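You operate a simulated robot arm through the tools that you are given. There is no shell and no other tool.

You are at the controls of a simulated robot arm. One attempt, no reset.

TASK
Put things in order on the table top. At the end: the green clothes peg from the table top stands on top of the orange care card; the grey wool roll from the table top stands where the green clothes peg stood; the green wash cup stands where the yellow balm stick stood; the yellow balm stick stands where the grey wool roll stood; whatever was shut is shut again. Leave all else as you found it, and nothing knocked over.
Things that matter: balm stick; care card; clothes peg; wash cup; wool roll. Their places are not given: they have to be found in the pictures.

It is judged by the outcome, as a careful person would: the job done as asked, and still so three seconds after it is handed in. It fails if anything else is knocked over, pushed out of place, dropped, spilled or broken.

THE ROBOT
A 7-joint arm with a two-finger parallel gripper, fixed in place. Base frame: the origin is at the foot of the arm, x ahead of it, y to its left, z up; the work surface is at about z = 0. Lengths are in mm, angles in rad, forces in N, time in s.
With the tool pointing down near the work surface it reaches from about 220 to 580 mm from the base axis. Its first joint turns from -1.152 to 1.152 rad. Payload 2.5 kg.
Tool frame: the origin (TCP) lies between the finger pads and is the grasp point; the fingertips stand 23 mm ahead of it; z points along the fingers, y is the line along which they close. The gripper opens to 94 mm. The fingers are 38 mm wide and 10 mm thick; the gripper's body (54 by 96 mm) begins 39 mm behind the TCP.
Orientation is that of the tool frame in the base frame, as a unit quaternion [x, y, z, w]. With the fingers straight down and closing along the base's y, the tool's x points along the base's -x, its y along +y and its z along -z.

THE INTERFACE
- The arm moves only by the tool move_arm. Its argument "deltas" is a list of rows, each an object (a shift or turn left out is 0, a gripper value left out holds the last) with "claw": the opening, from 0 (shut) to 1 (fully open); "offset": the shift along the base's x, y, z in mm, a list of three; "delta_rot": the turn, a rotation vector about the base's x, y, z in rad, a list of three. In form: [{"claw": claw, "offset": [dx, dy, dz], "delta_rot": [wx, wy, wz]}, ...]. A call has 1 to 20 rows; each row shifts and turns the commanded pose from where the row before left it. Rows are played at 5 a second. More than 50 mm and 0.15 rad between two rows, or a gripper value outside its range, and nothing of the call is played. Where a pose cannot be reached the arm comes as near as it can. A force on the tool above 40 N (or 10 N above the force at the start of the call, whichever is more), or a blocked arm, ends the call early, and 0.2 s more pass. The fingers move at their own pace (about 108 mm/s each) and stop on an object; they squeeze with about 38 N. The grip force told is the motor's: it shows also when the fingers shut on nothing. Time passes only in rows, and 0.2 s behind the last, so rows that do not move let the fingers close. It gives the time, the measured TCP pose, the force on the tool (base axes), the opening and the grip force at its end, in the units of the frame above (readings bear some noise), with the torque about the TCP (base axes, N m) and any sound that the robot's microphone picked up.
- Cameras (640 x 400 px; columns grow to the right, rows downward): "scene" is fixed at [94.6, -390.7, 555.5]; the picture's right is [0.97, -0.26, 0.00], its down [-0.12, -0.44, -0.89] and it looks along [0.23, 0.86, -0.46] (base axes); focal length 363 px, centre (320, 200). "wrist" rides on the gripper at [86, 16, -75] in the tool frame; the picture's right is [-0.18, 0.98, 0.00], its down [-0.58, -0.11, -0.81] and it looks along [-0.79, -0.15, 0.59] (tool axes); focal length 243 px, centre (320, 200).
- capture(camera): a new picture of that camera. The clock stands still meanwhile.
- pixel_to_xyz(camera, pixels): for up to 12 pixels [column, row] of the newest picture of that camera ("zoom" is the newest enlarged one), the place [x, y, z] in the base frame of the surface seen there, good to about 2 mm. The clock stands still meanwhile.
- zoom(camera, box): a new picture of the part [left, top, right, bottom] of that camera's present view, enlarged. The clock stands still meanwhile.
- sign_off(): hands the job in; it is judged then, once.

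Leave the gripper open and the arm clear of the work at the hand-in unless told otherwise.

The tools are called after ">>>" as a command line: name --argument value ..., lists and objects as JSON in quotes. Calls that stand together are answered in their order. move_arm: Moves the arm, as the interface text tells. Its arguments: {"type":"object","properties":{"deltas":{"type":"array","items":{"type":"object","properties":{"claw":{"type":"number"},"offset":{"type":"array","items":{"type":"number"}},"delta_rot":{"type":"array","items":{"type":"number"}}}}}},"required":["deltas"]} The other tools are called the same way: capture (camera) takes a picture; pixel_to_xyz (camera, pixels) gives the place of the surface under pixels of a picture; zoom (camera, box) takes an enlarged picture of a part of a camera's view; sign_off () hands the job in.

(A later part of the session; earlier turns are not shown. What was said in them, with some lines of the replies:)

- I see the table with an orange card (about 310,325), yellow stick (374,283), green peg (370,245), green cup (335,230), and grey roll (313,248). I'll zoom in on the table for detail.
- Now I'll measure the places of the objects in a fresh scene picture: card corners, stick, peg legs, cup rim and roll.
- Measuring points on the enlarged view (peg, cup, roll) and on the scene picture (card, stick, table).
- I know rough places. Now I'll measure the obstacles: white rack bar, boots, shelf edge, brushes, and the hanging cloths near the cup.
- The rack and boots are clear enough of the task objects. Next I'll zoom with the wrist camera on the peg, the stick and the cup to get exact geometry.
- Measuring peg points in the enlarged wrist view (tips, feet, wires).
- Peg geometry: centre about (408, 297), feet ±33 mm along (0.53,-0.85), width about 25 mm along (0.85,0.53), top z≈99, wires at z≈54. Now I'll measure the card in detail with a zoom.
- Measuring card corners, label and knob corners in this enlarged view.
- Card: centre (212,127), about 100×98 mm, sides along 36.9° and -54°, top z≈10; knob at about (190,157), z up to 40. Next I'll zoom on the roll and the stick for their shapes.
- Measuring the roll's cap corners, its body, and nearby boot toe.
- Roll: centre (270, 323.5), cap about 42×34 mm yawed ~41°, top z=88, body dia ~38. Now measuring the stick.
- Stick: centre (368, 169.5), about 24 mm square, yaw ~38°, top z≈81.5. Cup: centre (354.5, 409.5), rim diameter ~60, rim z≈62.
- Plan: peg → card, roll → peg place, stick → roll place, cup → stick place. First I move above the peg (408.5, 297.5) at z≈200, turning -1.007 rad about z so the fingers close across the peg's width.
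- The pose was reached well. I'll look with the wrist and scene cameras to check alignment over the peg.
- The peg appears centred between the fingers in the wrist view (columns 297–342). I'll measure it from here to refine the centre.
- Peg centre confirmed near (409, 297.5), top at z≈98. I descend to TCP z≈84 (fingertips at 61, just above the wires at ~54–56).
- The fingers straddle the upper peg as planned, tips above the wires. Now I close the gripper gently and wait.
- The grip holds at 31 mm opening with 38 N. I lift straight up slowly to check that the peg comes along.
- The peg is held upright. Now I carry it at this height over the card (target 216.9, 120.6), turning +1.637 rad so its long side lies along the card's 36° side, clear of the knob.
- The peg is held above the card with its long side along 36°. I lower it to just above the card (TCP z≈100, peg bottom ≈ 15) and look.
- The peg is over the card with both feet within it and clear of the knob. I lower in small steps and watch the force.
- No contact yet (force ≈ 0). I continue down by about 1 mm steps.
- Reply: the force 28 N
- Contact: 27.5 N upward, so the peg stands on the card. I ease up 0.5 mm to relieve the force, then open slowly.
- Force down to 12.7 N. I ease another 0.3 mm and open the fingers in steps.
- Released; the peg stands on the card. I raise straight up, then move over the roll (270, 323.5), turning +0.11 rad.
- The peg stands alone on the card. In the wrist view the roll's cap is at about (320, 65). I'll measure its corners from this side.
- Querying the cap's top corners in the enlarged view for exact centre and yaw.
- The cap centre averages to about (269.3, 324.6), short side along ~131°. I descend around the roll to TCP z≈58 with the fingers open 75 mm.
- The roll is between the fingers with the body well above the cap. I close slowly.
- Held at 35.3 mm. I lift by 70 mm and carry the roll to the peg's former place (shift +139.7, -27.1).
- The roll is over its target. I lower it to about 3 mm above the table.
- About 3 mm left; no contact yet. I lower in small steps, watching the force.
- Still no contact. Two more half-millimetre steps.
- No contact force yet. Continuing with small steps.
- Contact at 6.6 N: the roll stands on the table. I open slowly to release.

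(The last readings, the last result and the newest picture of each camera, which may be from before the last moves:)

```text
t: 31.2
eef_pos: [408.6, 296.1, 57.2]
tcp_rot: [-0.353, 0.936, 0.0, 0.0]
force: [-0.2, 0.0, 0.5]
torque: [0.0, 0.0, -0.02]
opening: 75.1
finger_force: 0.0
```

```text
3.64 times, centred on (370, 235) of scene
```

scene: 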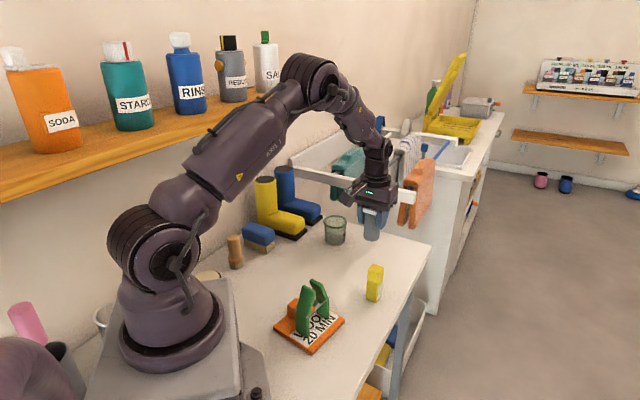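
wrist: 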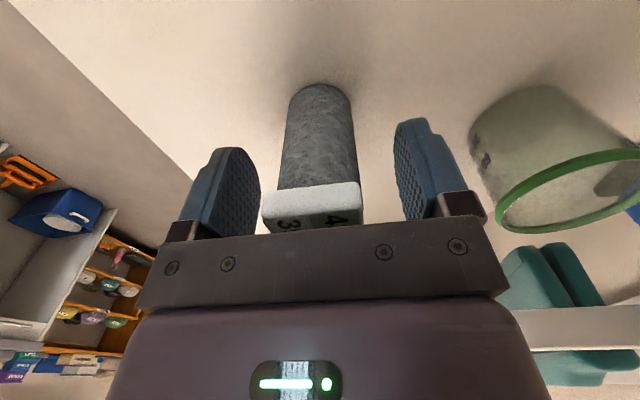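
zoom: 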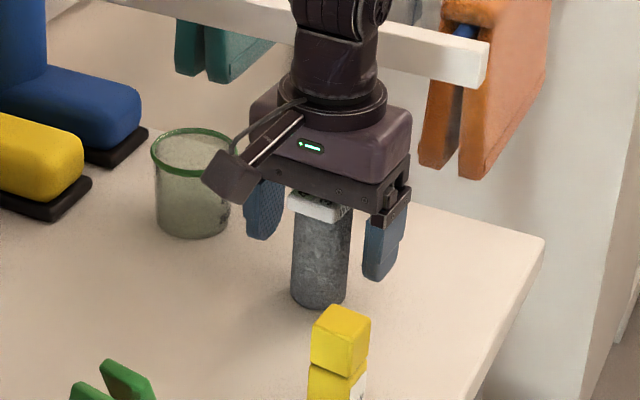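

The roll stands freely. I raise straight up 100 mm and go over the stick (368, 169.5), turning -0.055 rad.

>>> move_arm --deltas '[{"offset": [0, 0, 10]}, {"offset": [0, 0, 25]}, {"offset": [0, 0, 35]}, {"offset": [0, 0, 40]}, {"offset": [0, 0, 30]}, {"offset": [-7, -22, 0], "delta_rot": [0, 0, -0.015]}, {"offset": [-9, -28, 0], "delta_rot": [0, 0, -0.02]}, {"offset": [-9, -28, 0], "delta_rot": [0, 0, -0.02]}, {"offset": [-9, -28, 0]}, {"offset": [-6.8, -21, 0], "claw": 0.75}, {}, {}]'

>>> capture --camera "wrist"

>>> capture --camera "scene"

```text
t: 33.8
eef_pos: [368.2, 169.0, 197.6]
tcp_rot: [-0.326, 0.945, 0.0, 0.001]
force: [0.5, -0.5, -0.4]
torque: [0.02, 0.02, 0.01]
opening: 70.6
finger_force: 0.1
```

```text
taken
```

wrist: 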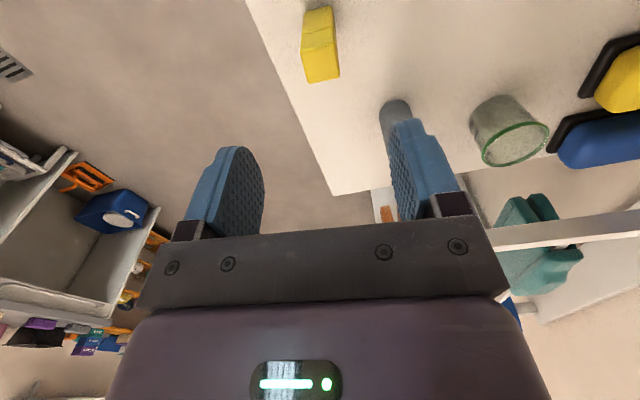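

```text
taken
```

scene: 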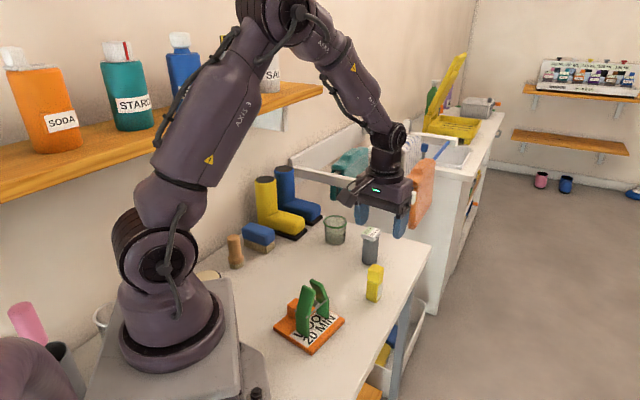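

The roll now stands at the peg's old place (371, 245 in the scene). I'll measure the roll's new position and the stick's top corners from the wrist view.

>>> zoom --camera "wrist" --box '[270, 0, 370, 90]'

>>> zoom --camera "scene" --box '[346, 220, 396, 270]'

```text
4.44 times, centred on (320, 45) of wrist
```

zoom: 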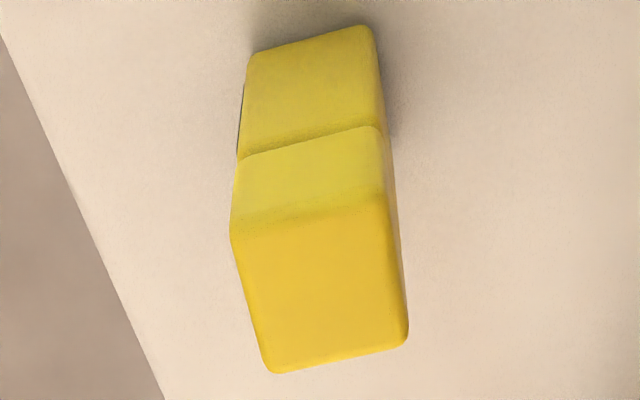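

```text
8.00 times, centred on (371, 245) of scene
```

zoom: 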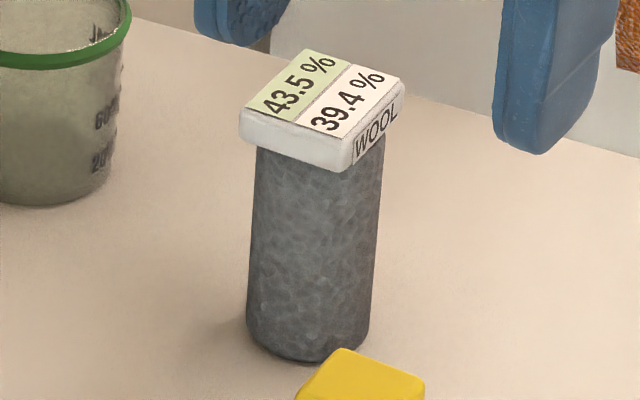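

Querying the roll's cap corners at its new place.

>>> pixel_to_xyz --camera "zoom" --pixels '[[244, 112], [315, 50], [402, 82], [342, 142], [328, 95], [252, 250], [312, 250], [376, 250], [310, 345]]'

>>> pixel_to_xyz --camera "wrist" --pixels '[[304, 53], [335, 46], [339, 75], [312, 81], [322, 64], [304, 15], [331, 8], [305, 30], [333, 25], [400, 115]]'

```text
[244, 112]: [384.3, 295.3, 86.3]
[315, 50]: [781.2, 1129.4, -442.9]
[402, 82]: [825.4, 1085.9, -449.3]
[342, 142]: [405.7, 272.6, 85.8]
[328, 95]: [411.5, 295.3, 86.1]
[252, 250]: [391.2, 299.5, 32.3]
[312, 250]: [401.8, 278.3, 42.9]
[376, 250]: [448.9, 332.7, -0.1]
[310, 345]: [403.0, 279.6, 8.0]
```

```text
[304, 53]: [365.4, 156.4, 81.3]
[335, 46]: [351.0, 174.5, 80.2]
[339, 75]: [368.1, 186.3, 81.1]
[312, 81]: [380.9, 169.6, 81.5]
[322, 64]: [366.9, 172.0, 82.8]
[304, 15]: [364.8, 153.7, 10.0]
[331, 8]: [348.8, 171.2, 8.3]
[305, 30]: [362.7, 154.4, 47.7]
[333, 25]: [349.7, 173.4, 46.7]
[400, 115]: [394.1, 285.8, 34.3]
```

Roll is at about (408.4, 297): right on target. Stick centre averages (367.5, 170.3), yaw 128° matches the fingers. I descend around the stick to TCP z≈52.

>>> move_arm --deltas '[{"offset": [-0.7, 1.3, -20]}, {"offset": [0, 0, -25]}, {"offset": [0, 0, -25]}, {"offset": [0, 0, -25]}, {"offset": [0, 0, -22]}, {"offset": [0, 0, -16]}, {"offset": [0, 0, -12]}, {}, {}]'

>>> capture --camera "wrist"

>>> zoom --camera "scene" --box '[290, 200, 430, 350]'

```text
t: 35.8
eef_pos: [367.3, 170.7, 53.9]
tcp_rot: [-0.327, 0.945, 0.0, 0.0]
force: [0.6, -0.8, -0.2]
torque: [0.01, 0.0, 0.02]
opening: 70.7
finger_force: 0.1
```

```text
taken
```

wrist: 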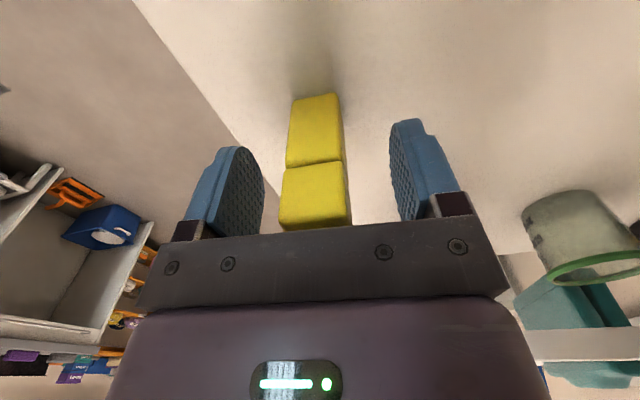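

```text
2.67 times, centred on (360, 275) of scene
```

zoom: 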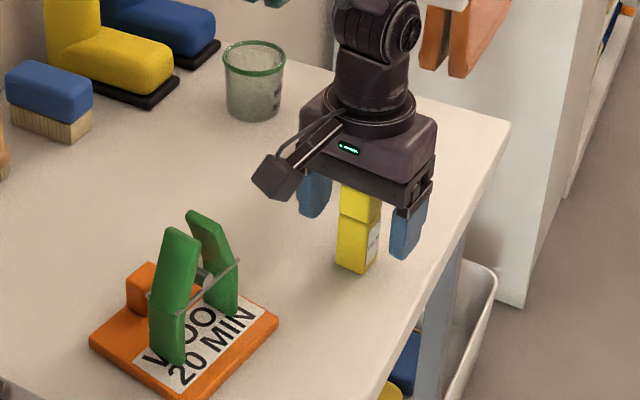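

The stick is centred between the fingers with clearance. I close slowly.

>>> move_arm --deltas '[{"claw": 0.55}, {"claw": 0.42}, {"claw": 0.32}, {"claw": 0.24}, {"claw": 0.15}, {}, {}]'

>>> capture --camera "wrist"

```text
t: 37.4
eef_pos: [368.1, 170.2, 53.4]
tcp_rot: [-0.327, 0.945, 0.001, 0.0]
force: [0.2, 0.2, 0.0]
torque: [0.01, 0.02, 0.01]
opening: 27.3
finger_force: 37.9
```

```text
taken
```

wrist: 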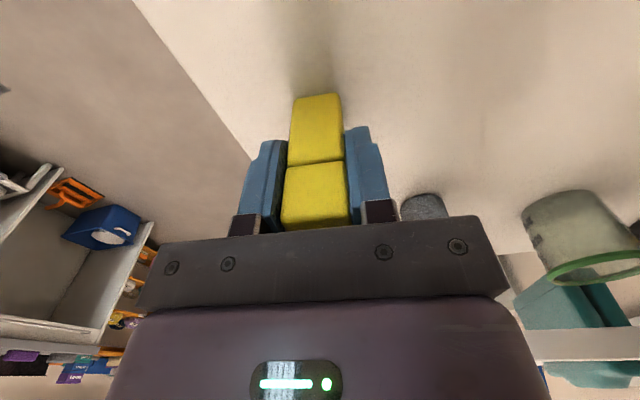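

Held at 27.3 mm. I lift 75 mm and carry the stick to the roll's old place (shift -98.1, +154.1).

>>> move_arm --deltas '[{"offset": [0, 0, 5]}, {"offset": [0, 0, 15]}, {"offset": [0, 0, 25]}, {"offset": [0, 0, 30]}, {"offset": [-6, 9.4, 0]}, {"offset": [-12, 18.9, 0]}, {"offset": [-14, 22, 0]}, {"offset": [-14, 22, 0]}, {"offset": [-14, 22, 0]}, {"offset": [-14, 22, 0]}, {"offset": [-12, 18.9, 0]}, {"offset": [-8, 12.5, 0]}, {"offset": [-4.1, 6.4, 0]}, {}, {}]'

>>> capture --camera "scene"

>>> capture --camera "wrist"

```text
t: 40.6
eef_pos: [270.0, 325.0, 128.3]
tcp_rot: [-0.327, 0.945, -0.001, -0.001]
force: [0.1, -0.7, -0.5]
torque: [-0.04, -0.04, 0.02]
opening: 27.2
finger_force: 37.9
```

```text
taken
```

scene: 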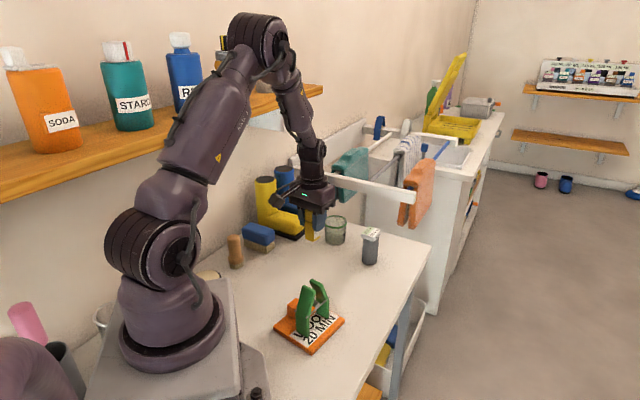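

```text
taken
```

wrist: 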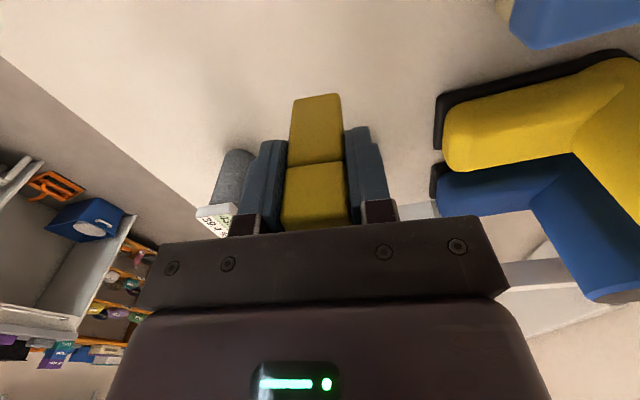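

The stick is over its target and the roll stands fine. I lower it to about 3 mm above the table (TCP z≈57).

>>> move_arm --deltas '[{"offset": [-0.3, -0.2, -15]}, {"offset": [0, 0, -20]}, {"offset": [0, 0, -18]}, {"offset": [0, 0, -12]}, {"offset": [0, 0, -6]}, {}, {}]'

```text
t: 42.2
eef_pos: [269.9, 324.0, 57.4]
tcp_rot: [-0.327, 0.945, 0.0, 0.0]
force: [-0.1, -0.8, -0.7]
torque: [0.03, -0.01, -0.03]
opening: 27.1
finger_force: 37.9
```

No contact yet. Small steps down.

>>> move_arm --deltas '[{"offset": [0, 0, -1.2]}, {"offset": [0, 0, -1]}, {"offset": [0, 0, -0.6]}, {}]'

```text
t: 43.2
eef_pos: [268.9, 323.5, 54.2]
tcp_rot: [-0.327, 0.945, -0.001, 0.001]
force: [0.7, -0.1, 0.1]
torque: [0.0, -0.02, 0.01]
opening: 27.0
finger_force: 38.1
```

Still free. A few more 0.4 mm steps.

>>> move_arm --deltas '[{"offset": [0, 0, -0.4]}, {"offset": [0, 0, -0.4]}, {}]'

```text
t: 44.0
eef_pos: [269.0, 325.0, 54.1]
tcp_rot: [-0.327, 0.945, 0.0, 0.0]
force: [-1.2, -2.1, 10.9]
torque: [-0.16, 0.1, -0.01]
opening: 27.2
finger_force: 37.9
```

Contact at 10.9 N: the stick stands. I ease 0.2 mm and open slowly.

>>> move_arm --deltas '[{"offset": [0, 0, 0.2]}, {"claw": 0.32}, {"claw": 0.38}, {"claw": 0.48}, {"claw": 0.6}, {"claw": 0.72}, {}]'

>>> capture --camera "wrist"

>>> zoom --camera "scene" --box '[250, 170, 400, 290]'

```text
t: 45.6
eef_pos: [268.8, 324.9, 53.2]
tcp_rot: [-0.326, 0.945, 0.0, 0.0]
force: [-0.3, 0.0, 0.6]
torque: [-0.04, -0.01, 0.0]
opening: 67.4
finger_force: 0.1
```

```text
taken
```

wrist: 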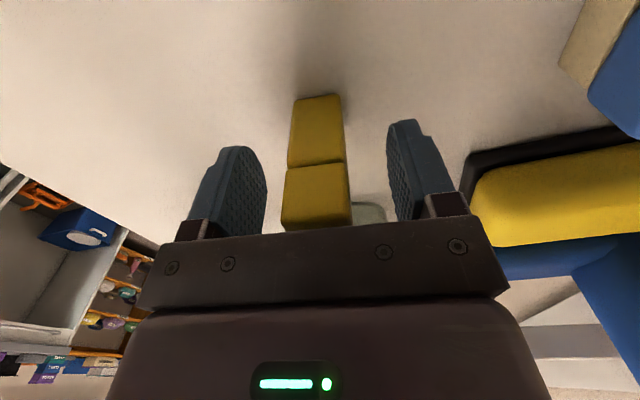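

```text
3.33 times, centred on (325, 230) of scene
```

zoom: 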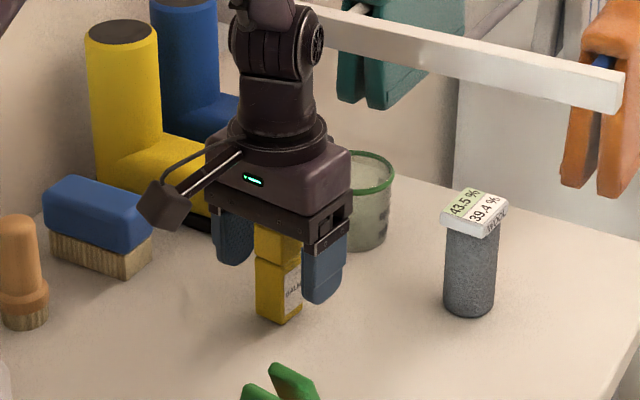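

The stick stands where the roll was. I rise straight up 150 mm, then go over the cup (354.5, 409.5), turning -0.665 rad so the fingers close along y.

>>> move_arm --deltas '[{"offset": [0, 0, 10]}, {"offset": [0, 0, 25]}, {"offset": [0, 0, 35]}, {"offset": [0, 0, 40]}, {"offset": [0, 0, 40], "claw": 1.0}, {"offset": [12, 12, 0], "delta_rot": [0, 0, -0.1]}, {"offset": [15, 15, 0], "delta_rot": [0, 0, -0.115]}, {"offset": [15, 15, 0], "delta_rot": [0, 0, -0.115]}, {"offset": [15, 15, 0], "delta_rot": [0, 0, -0.115]}, {"offset": [15, 15, 0], "delta_rot": [0, 0, -0.115]}, {"offset": [13.6, 12.7, 0], "delta_rot": [0, 0, -0.105]}, {}, {}]'

>>> capture --camera "wrist"

>>> capture --camera "scene"

```text
t: 48.4
eef_pos: [355.0, 408.2, 203.6]
tcp_rot: [0.0, 1.0, 0.0, -0.001]
force: [0.1, 0.4, 0.1]
torque: [0.0, -0.03, -0.01]
opening: 94.2
finger_force: 0.0
```

```text
taken
```

wrist: 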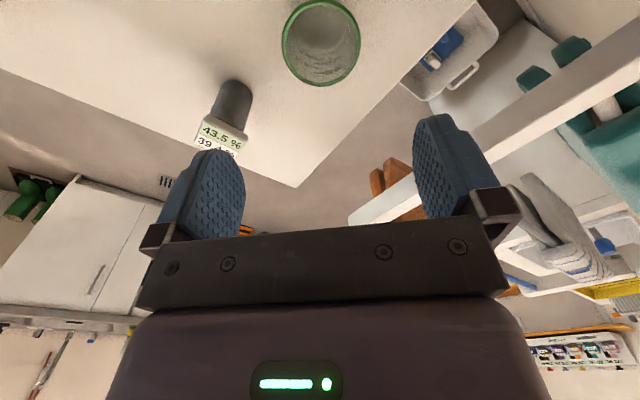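

```text
taken
```

scene: 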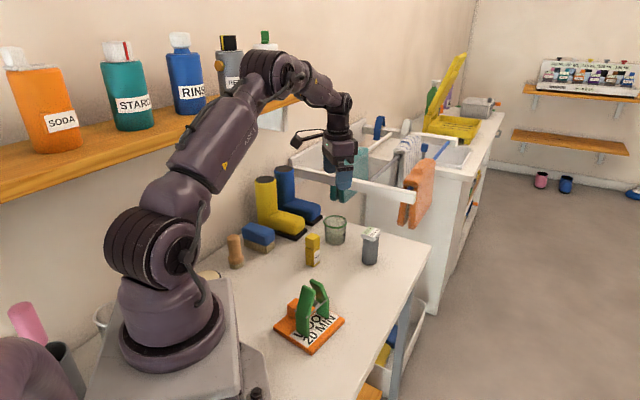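

All stand properly. In the wrist view the cup is at (321, 42). I'll zoom on it to measure its rim and see inside.

>>> zoom --camera "wrist" --box '[260, 0, 390, 90]'

>>> zoom --camera "scene" --box '[300, 205, 370, 275]'

```text
4.44 times, centred on (325, 45) of wrist
```

zoom: 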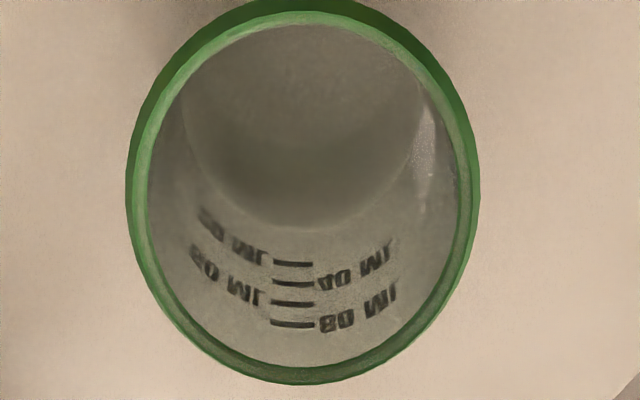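

```text
5.71 times, centred on (335, 240) of scene
```

zoom: 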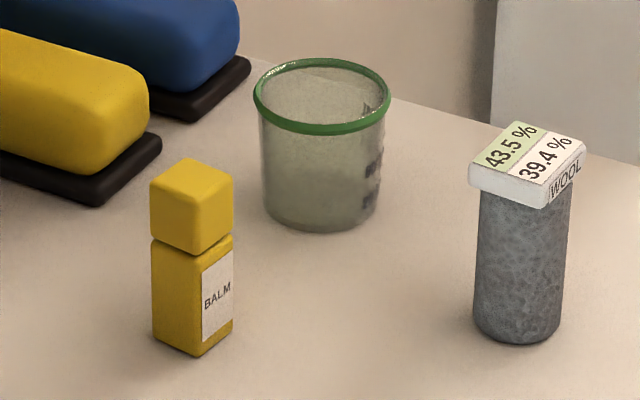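

Measuring the cup rim from the wrist picture, and the stick, roll and boots from the enlarged scene view.

>>> pixel_to_xyz --camera "wrist" --pixels '[[282, 40], [360, 40], [321, 85], [318, 2], [300, 77], [345, 75], [300, 60], [320, 30], [285, 20], [357, 20]]'

>>> pixel_to_xyz --camera "zoom" --pixels '[[153, 185], [192, 160], [230, 180], [193, 207], [192, 185], [258, 100], [386, 100], [320, 62], [320, 130], [100, 60], [130, 100], [200, 50]]'

```text
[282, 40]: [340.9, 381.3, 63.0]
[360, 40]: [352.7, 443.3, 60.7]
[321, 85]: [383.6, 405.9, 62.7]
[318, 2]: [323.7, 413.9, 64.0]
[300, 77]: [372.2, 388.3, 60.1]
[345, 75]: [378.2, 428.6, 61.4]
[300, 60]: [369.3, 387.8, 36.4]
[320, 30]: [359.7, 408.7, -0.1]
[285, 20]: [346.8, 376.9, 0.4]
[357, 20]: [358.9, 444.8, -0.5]
```

```text
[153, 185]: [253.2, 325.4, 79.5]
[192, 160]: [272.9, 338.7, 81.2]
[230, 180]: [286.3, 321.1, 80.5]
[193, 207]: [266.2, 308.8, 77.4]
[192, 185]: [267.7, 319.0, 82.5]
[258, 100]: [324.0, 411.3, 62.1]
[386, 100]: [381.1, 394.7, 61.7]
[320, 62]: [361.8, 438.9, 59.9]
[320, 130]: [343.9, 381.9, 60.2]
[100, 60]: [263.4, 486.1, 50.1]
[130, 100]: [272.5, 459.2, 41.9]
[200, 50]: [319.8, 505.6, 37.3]
```

Cup centre is about (353.8, 410.3), rim radius ~30.5, rim z≈62; stick is at (268.9, 324.6) as desired. I descend with fingers fully open to TCP z≈46, so the rim lies near the pads' middle.

>>> move_arm --deltas '[{"offset": [-0.8, 1.7, -20]}, {"offset": [0, 0, -25]}, {"offset": [0, 0, -25]}, {"offset": [0, 0, -25]}, {"offset": [0, 0, -22]}, {"offset": [0, 0, -18]}, {"offset": [0, 0, -13]}, {"offset": [0, 0, -9.5]}, {}, {}]'

>>> capture --camera "wrist"

>>> zoom --camera "scene" --box '[260, 130, 410, 280]'

```text
t: 50.6
eef_pos: [353.4, 410.9, 46.4]
tcp_rot: [0.0, 1.0, 0.0, 0.0]
force: [-0.1, -0.4, -0.3]
torque: [0.0, 0.0, 0.07]
opening: 93.9
finger_force: 0.0
```

```text
taken
```

wrist: 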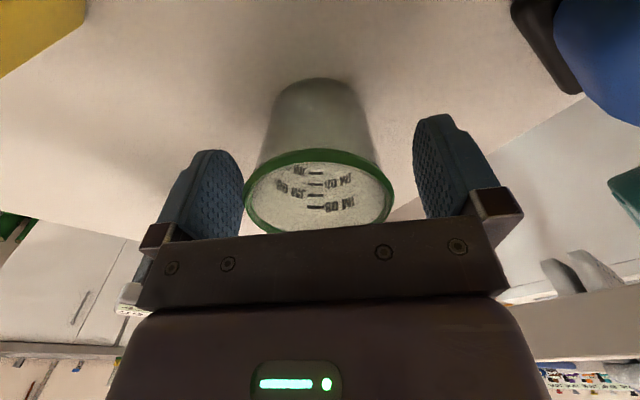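

```text
2.67 times, centred on (335, 205) of scene
```

zoom: 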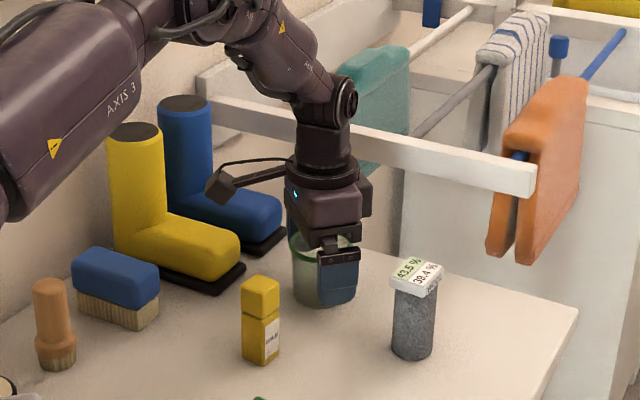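

The cup sits between the fingers, body clear above the rim, nothing else touched. I close slowly.

>>> move_arm --deltas '[{"claw": 0.88}, {"claw": 0.8}, {"claw": 0.74}, {"claw": 0.69}, {"claw": 0.65}, {"claw": 0.6}, {}, {}]'

>>> capture --camera "wrist"

>>> zoom --camera "scene" --box '[260, 130, 410, 280]'

```text
t: 52.4
eef_pos: [352.3, 411.5, 46.4]
tcp_rot: [0.0, 1.0, 0.0, 0.0]
force: [-0.5, -0.3, -0.1]
torque: [0.03, 0.02, 0.01]
opening: 58.3
finger_force: 38.0
```

```text
taken
```

wrist: 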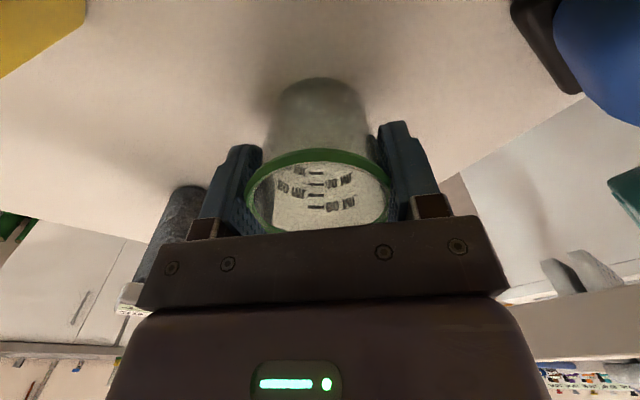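

```text
2.67 times, centred on (335, 205) of scene
```

zoom: 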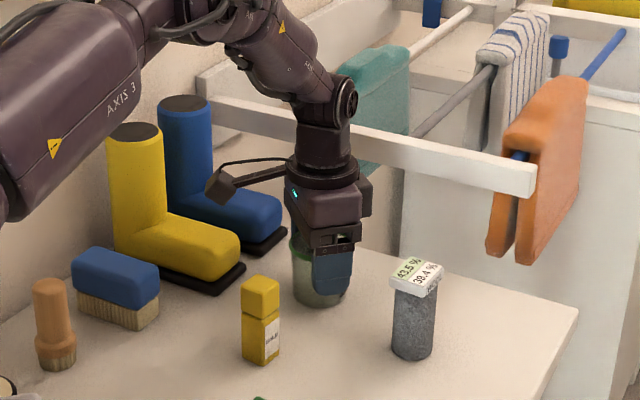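

Held at 58.3 mm with 38 N. I lift gently and check that the cup stays level.

>>> move_arm --deltas '[{"offset": [0, 0, 3]}, {"offset": [0, 0, 6]}, {"offset": [0, 0, 10]}, {"offset": [0, 0, 10]}, {}]'

>>> zoom --camera "scene" --box '[260, 130, 410, 280]'

>>> capture --camera "wrist"

```text
t: 53.6
eef_pos: [353.1, 409.8, 73.9]
tcp_rot: [0.0, 1.0, 0.0, 0.0]
force: [-0.7, 0.1, -0.2]
torque: [0.01, 0.01, -0.02]
opening: 58.3
finger_force: 38.3
```

```text
2.67 times, centred on (335, 205) of scene
```

zoom: 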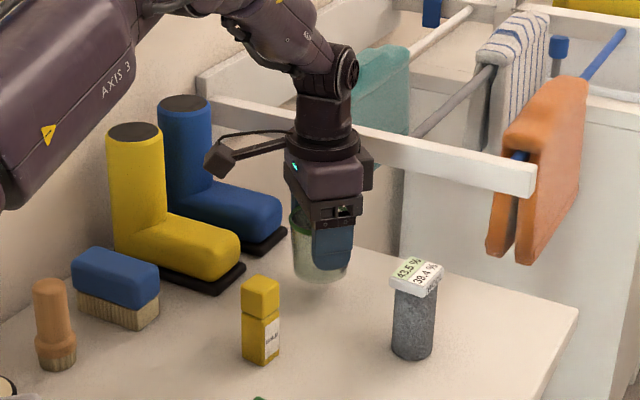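

```text
taken
```

wrist: 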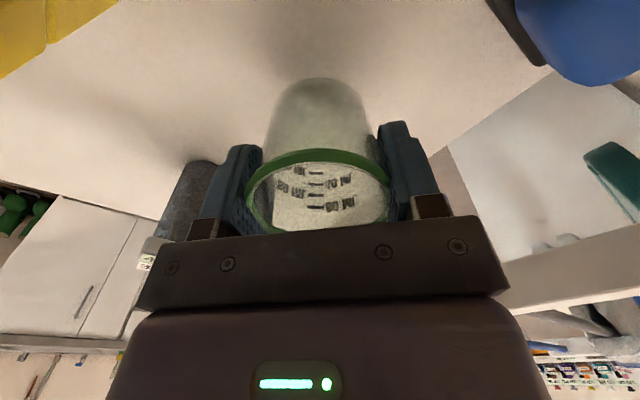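

The cup is level in the grip. I lift a further 85 mm so it passes above the roll, then carry it smoothly to the stick's old place (shift +13.7, -240.2).

>>> move_arm --deltas '[{"offset": [0, 0, 10]}, {"offset": [0, 0, 18]}, {"offset": [0, 0, 22]}, {"offset": [0, 0, 20]}, {"offset": [0, 0, 12]}, {"offset": [0, 0, 3]}, {}]'

>>> move_arm --deltas '[{"offset": [0.9, -6, 0]}, {"offset": [0.9, -12, 0]}, {"offset": [0.9, -18, 0]}, {"offset": [0.9, -22, 0]}, {"offset": [0.9, -22, 0]}, {"offset": [0.9, -22, 0]}, {"offset": [0.9, -22, 0]}, {"offset": [0.9, -22, 0]}, {"offset": [0.9, -22, 0]}, {"offset": [0.9, -22, 0]}, {"offset": [0.9, -18, 0]}, {"offset": [0.9, -14, 0]}, {"offset": [0.9, -10, 0]}, {"offset": [1, -6, 0]}, {"offset": [1, -2.2, 0]}, {}, {}]'

>>> capture --camera "scene"

>>> capture --camera "wrist"

```text
t: 55.2
eef_pos: [353.7, 411.5, 161.4]
tcp_rot: [-0.001, 1.0, 0.0, 0.0]
force: [-0.2, -0.2, -0.4]
torque: [-0.03, -0.04, 0.0]
opening: 57.8
finger_force: 38.4
```

```text
t: 58.8
eef_pos: [367.6, 172.0, 159.1]
tcp_rot: [0.0, 1.0, 0.0, 0.0]
force: [0.2, 0.1, 0.8]
torque: [0.03, 0.01, 0.02]
opening: 57.5
finger_force: 37.8
```

```text
taken
```

scene: 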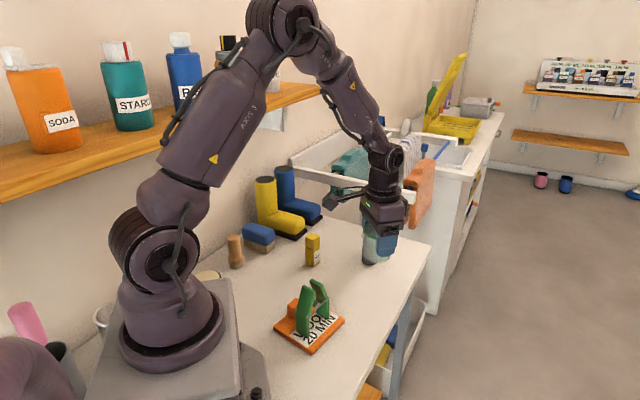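

```text
taken
```

wrist: 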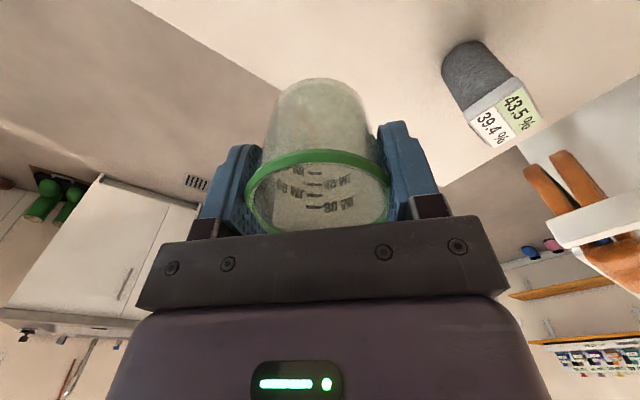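

The cup is above the stick's old place. I lower it smoothly to about 4 mm above the table.

>>> move_arm --deltas '[{"offset": [0, -0.6, -10]}, {"offset": [0, 0, -18]}, {"offset": [0, 0, -20]}, {"offset": [0, 0, -20]}, {"offset": [0, 0, -18]}, {"offset": [0, 0, -12]}, {"offset": [0, 0, -7]}, {"offset": [0, 0, -3]}, {}, {}]'

>>> zoom --camera "scene" --box '[300, 200, 440, 330]'

>>> capture --camera "wrist"

```text
t: 61.0
eef_pos: [367.5, 170.0, 51.9]
tcp_rot: [0.0, 1.0, 0.0, 0.001]
force: [0.4, -0.7, -1.0]
torque: [-0.02, 0.0, -0.02]
opening: 57.5
finger_force: 38.2
```

```text
3.08 times, centred on (370, 265) of scene
```

zoom: 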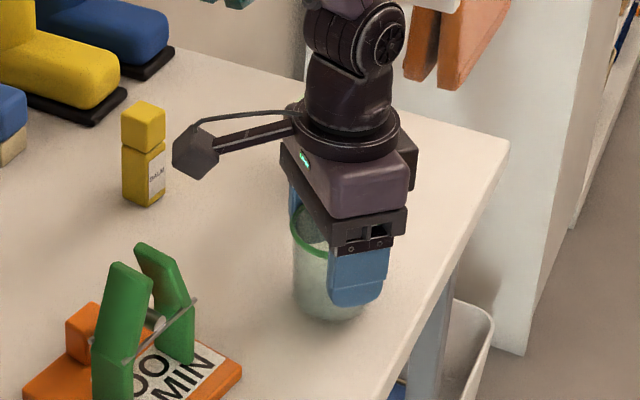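

```text
taken
```

wrist: 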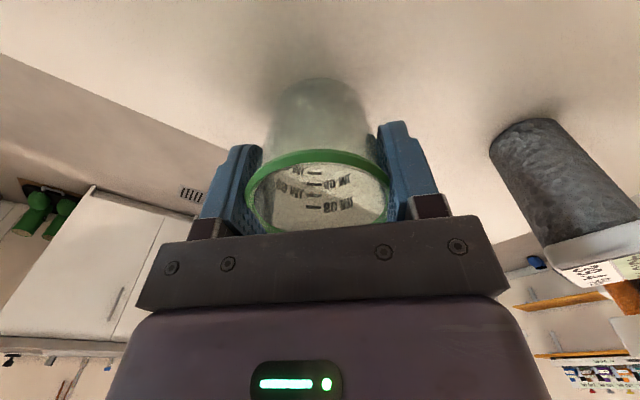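

About 5 mm left; the cup is still level. I lower in small steps watching the force.

>>> move_arm --deltas '[{"offset": [0, 0, -1.2]}, {"offset": [0, 0, -1]}, {"offset": [0, 0, -1]}, {}]'

```text
t: 62.0
eef_pos: [367.9, 170.3, 49.0]
tcp_rot: [0.0, 1.0, 0.0, 0.0]
force: [0.2, -0.5, 0.1]
torque: [-0.01, 0.02, 0.02]
opening: 57.1
finger_force: 38.5
```

No contact yet. More small steps.

>>> move_arm --deltas '[{"offset": [0, 0, -0.8]}, {"offset": [0, 0, -0.6]}, {}]'

```text
t: 62.8
eef_pos: [368.7, 170.4, 47.2]
tcp_rot: [0.0, 1.0, 0.001, 0.0]
force: [0.9, 0.4, -0.1]
torque: [0.02, 0.0, -0.04]
opening: 57.8
finger_force: 1.8
```

The grip force suddenly reads 1.8 N at 57.8 mm. I'll look before doing anything else.

>>> capture --camera "wrist"

>>> zoom --camera "scene" --box '[320, 220, 420, 320]'

```text
taken
```

wrist: 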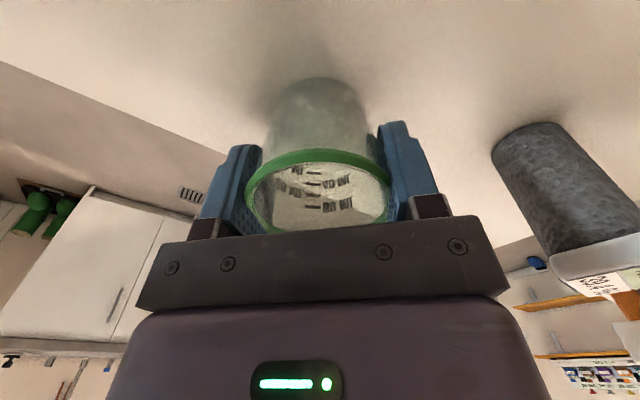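

```text
4.00 times, centred on (370, 270) of scene
```

zoom: 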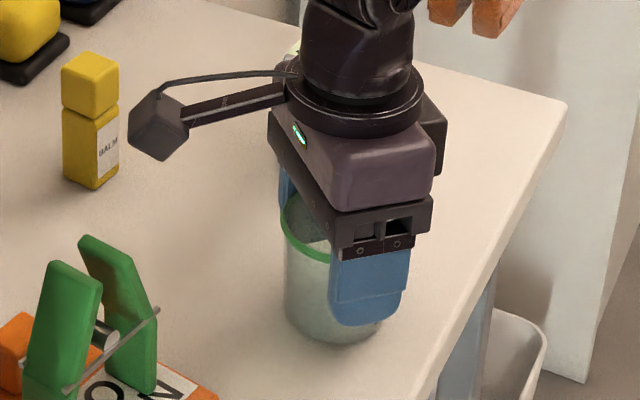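

The cup still looks upright in the grip. I'll command a slightly tighter closing (no motion) to see the true grip state.

>>> move_arm --deltas '[{"claw": 0.55}, {}]'

```text
t: 63.4
eef_pos: [368.6, 170.2, 47.7]
tcp_rot: [0.0, 1.0, 0.001, 0.001]
force: [0.8, -0.6, -0.8]
torque: [0.02, 0.02, -0.02]
opening: 56.2
finger_force: 37.7
```

Grip is firm again (37.7 N at 56.2 mm). About 1 mm remains; I lower by half-millimetre steps.

>>> move_arm --deltas '[{"offset": [0, 0, -0.5]}, {"offset": [0, 0, -0.5]}, {}]'

```text
t: 64.2
eef_pos: [368.1, 171.8, 46.4]
tcp_rot: [0.0, 1.0, 0.0, 0.0]
force: [-0.8, 0.5, -0.7]
torque: [0.0, 0.01, -0.02]
opening: 55.6
finger_force: 37.5
```

Still no contact force, and the opening creeps to 55.6. I'll look closely at the cup's base from both cameras.

>>> zoom --camera "scene" --box '[370, 240, 390, 320]'

>>> zoom --camera "wrist" --box '[220, 60, 420, 240]'

```text
5.00 times, centred on (380, 280) of scene
```

zoom: 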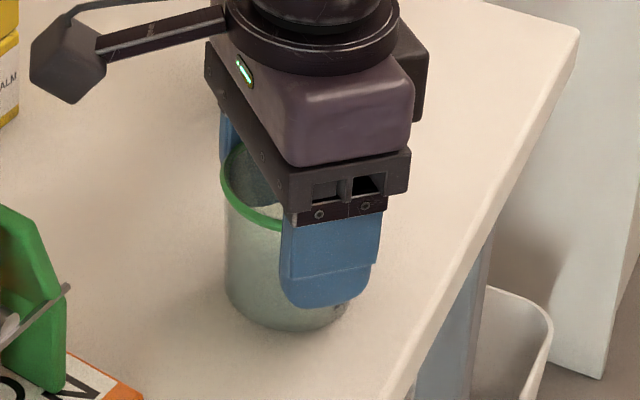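

```text
2.22 times, centred on (320, 150) of wrist
```

zoom: 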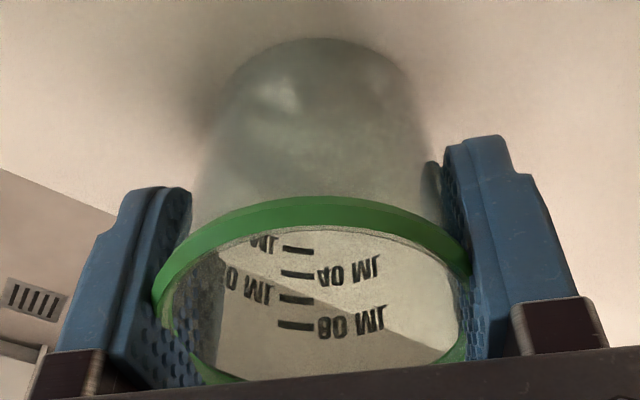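

I'll measure points on the cup's base and rim to see its height above the table.

>>> pixel_to_xyz --camera "scene" --pixels '[[374, 306], [372, 304], [366, 300], [362, 290], [362, 275], [364, 283], [366, 305], [374, 309], [361, 274], [372, 284]]'

>>> pixel_to_xyz --camera "wrist" --pixels '[[310, 80], [320, 100], [290, 100], [350, 100], [318, 156], [270, 165], [365, 165], [310, 74], [280, 90], [355, 90]]'

```text
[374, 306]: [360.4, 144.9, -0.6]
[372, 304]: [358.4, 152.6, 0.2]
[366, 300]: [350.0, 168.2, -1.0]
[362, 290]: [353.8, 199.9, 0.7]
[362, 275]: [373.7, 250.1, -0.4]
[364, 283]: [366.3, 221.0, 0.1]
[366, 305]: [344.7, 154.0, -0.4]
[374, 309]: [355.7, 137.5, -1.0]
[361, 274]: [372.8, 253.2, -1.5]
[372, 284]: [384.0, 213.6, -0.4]
```

```text
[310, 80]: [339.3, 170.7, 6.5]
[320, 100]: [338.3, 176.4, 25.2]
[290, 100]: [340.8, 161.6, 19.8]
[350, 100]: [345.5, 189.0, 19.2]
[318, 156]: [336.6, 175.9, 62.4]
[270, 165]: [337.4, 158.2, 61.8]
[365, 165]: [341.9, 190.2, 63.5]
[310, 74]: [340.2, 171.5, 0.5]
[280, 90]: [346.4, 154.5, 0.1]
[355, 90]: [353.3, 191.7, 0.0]
```

Rim reads z≈62–63, so the cup's base is at or just above the table. Another half-millimetre step or two.

>>> move_arm --deltas '[{"offset": [0, 0, -0.4]}, {}]'

>>> capture --camera "wrist"

>>> capture --camera "scene"

```text
t: 64.8
eef_pos: [367.8, 170.9, 45.6]
tcp_rot: [0.0, 1.0, 0.001, 0.0]
force: [-0.9, -0.5, 3.0]
torque: [0.03, 0.01, -0.01]
opening: 55.5
finger_force: 37.6
```

```text
taken
```

wrist: 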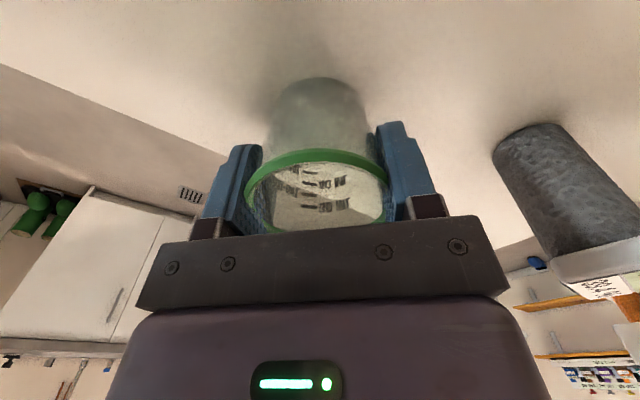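

```text
taken
```

scene: 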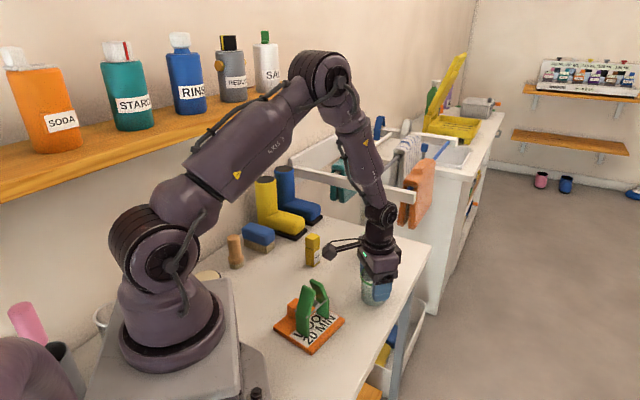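

Contact at 3 N; the cup is on the table. I open slowly to release it.

>>> move_arm --deltas '[{"claw": 0.6}, {"claw": 0.63}, {"claw": 0.67}, {"claw": 0.73}, {"claw": 0.8}, {"claw": 0.9}, {"claw": 1.0}, {}]'

>>> capture --camera "wrist"

>>> zoom --camera "scene" --box '[310, 220, 430, 330]'

```text
t: 66.6
eef_pos: [368.0, 170.2, 46.1]
tcp_rot: [0.0, 1.0, -0.001, 0.0]
force: [0.1, -0.2, 1.0]
torque: [0.01, 0.0, 0.02]
opening: 93.6
finger_force: 0.0
```

```text
taken
```

wrist: 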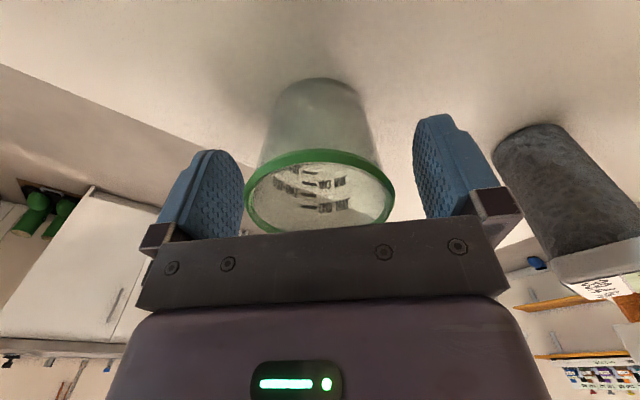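

```text
3.64 times, centred on (370, 275) of scene
```

zoom: 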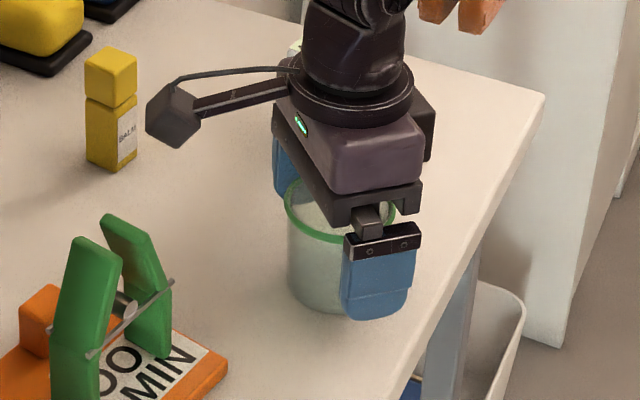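

The cup stands freely. I raise straight up and then retreat to near the starting pose.

>>> move_arm --deltas '[{"offset": [0, 0, 8]}, {"offset": [0, 0, 20]}, {"offset": [0, 0, 30]}, {"offset": [0, 0, 40]}, {"offset": [0, 0, 45]}, {"offset": [0, 0, 45]}, {"offset": [0, 0, 40]}, {"offset": [0, 0, 8]}, {"offset": [-12, 22, 0]}, {"offset": [-15, 28, 0]}, {"offset": [-15, 28, 0]}, {"offset": [-13, 28, 0]}, {}, {}]'

>>> capture --camera "scene"

>>> zoom --camera "scene" --box '[240, 190, 440, 360]'

>>> capture --camera "wrist"

```text
t: 69.6
eef_pos: [313.1, 276.1, 281.9]
tcp_rot: [0.0, 1.0, 0.0, 0.0]
force: [-0.2, 0.2, 0.8]
torque: [-0.01, 0.02, 0.02]
opening: 94.0
finger_force: 0.0
```

```text
taken
```

scene: 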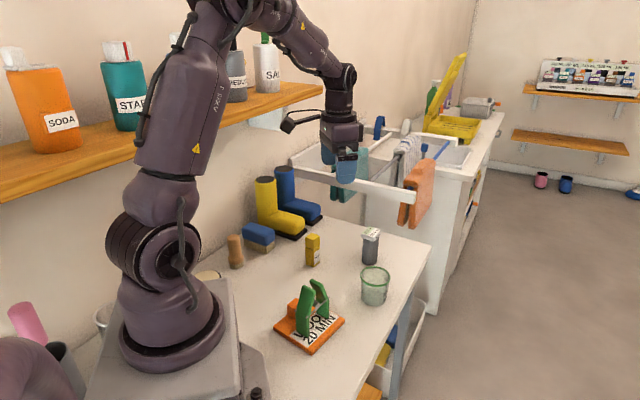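

```text
2.35 times, centred on (340, 275) of scene
```

zoom: 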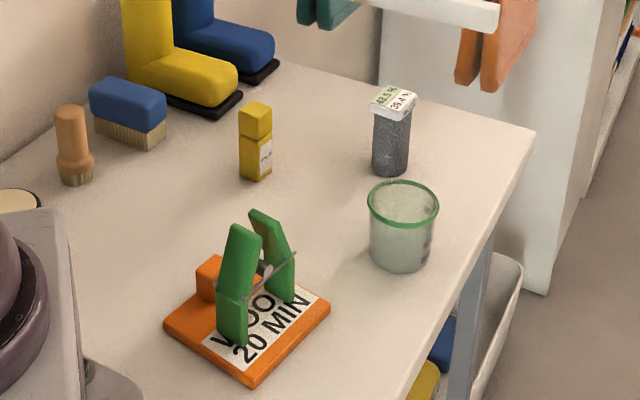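

```text
taken
```

wrist: 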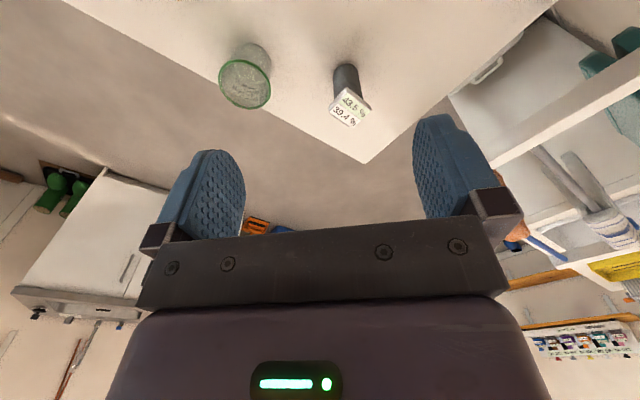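

All stand as wanted. I'll measure the cup's rim, the peg/card, and the stick for a final check.

>>> pixel_to_xyz --camera "wrist" --pixels '[[221, 82], [269, 92], [238, 61], [252, 107], [230, 100], [262, 72], [348, 102], [333, 102], [356, 124]]'

>>> pixel_to_xyz --camera "scene" --pixels '[[362, 281], [389, 282], [376, 267], [375, 292], [275, 326], [342, 320], [311, 350], [374, 303], [306, 290], [319, 284], [303, 335], [321, 317]]'

```text
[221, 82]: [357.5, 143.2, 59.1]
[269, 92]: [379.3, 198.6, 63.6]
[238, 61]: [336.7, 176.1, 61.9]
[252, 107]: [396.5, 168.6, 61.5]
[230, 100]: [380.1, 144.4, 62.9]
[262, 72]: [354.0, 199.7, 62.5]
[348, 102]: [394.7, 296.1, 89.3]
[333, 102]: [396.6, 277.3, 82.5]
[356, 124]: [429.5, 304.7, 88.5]
```

```text
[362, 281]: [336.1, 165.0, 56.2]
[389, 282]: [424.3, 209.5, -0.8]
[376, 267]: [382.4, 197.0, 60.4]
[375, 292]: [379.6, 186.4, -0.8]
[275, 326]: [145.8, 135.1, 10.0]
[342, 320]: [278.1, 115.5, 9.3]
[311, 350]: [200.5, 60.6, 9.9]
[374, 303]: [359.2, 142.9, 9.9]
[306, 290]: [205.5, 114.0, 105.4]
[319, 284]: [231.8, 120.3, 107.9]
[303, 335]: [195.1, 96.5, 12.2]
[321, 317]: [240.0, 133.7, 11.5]
```

Final check: cup centre is about (367, 171.5), the stick's old place was (367.5, 170.4). The roll is at about (408, 297), the peg's old place, and the stick at about (269, 324.6), the roll's old place. The peg stands on the card, whose corners haven't moved. Boots and brushes look unchanged, and nothing was opened. The gripper is open and the arm is clear, so I hand the job in.

>>> sign_off

```text
The job is handed in.
```

All four things are where you asked for them, and I've handed the job in; I haven't seen the judge's result.

| Object | Now stands | How close |
|---|---|---|
| Green clothes peg | on top of the orange care card, clear of the knob | both feet within the card, which has not moved |
| Grey wool roll | where the peg stood | within about 1 mm |
| Yellow balm stick | where the wool roll stood | within about 1 mm |
| Green wash cup | where the balm stick stood | within about 2 mm |

Positions are camera measurements, good to about 2 mm. In the last pictures everything was upright, and the boots, brushes and rack looked unchanged. I opened nothing, so there was nothing to shut again.

While I was setting the cup down, the grip force dropped briefly just above the table. The cup turned slightly in the fingers but stayed upright and was set down gently. I couldn't tell whether the cup held any liquid, so I kept it level throughout and saw nothing spill.

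The gripper is open and the arm is back near its starting pose, clear of the table.
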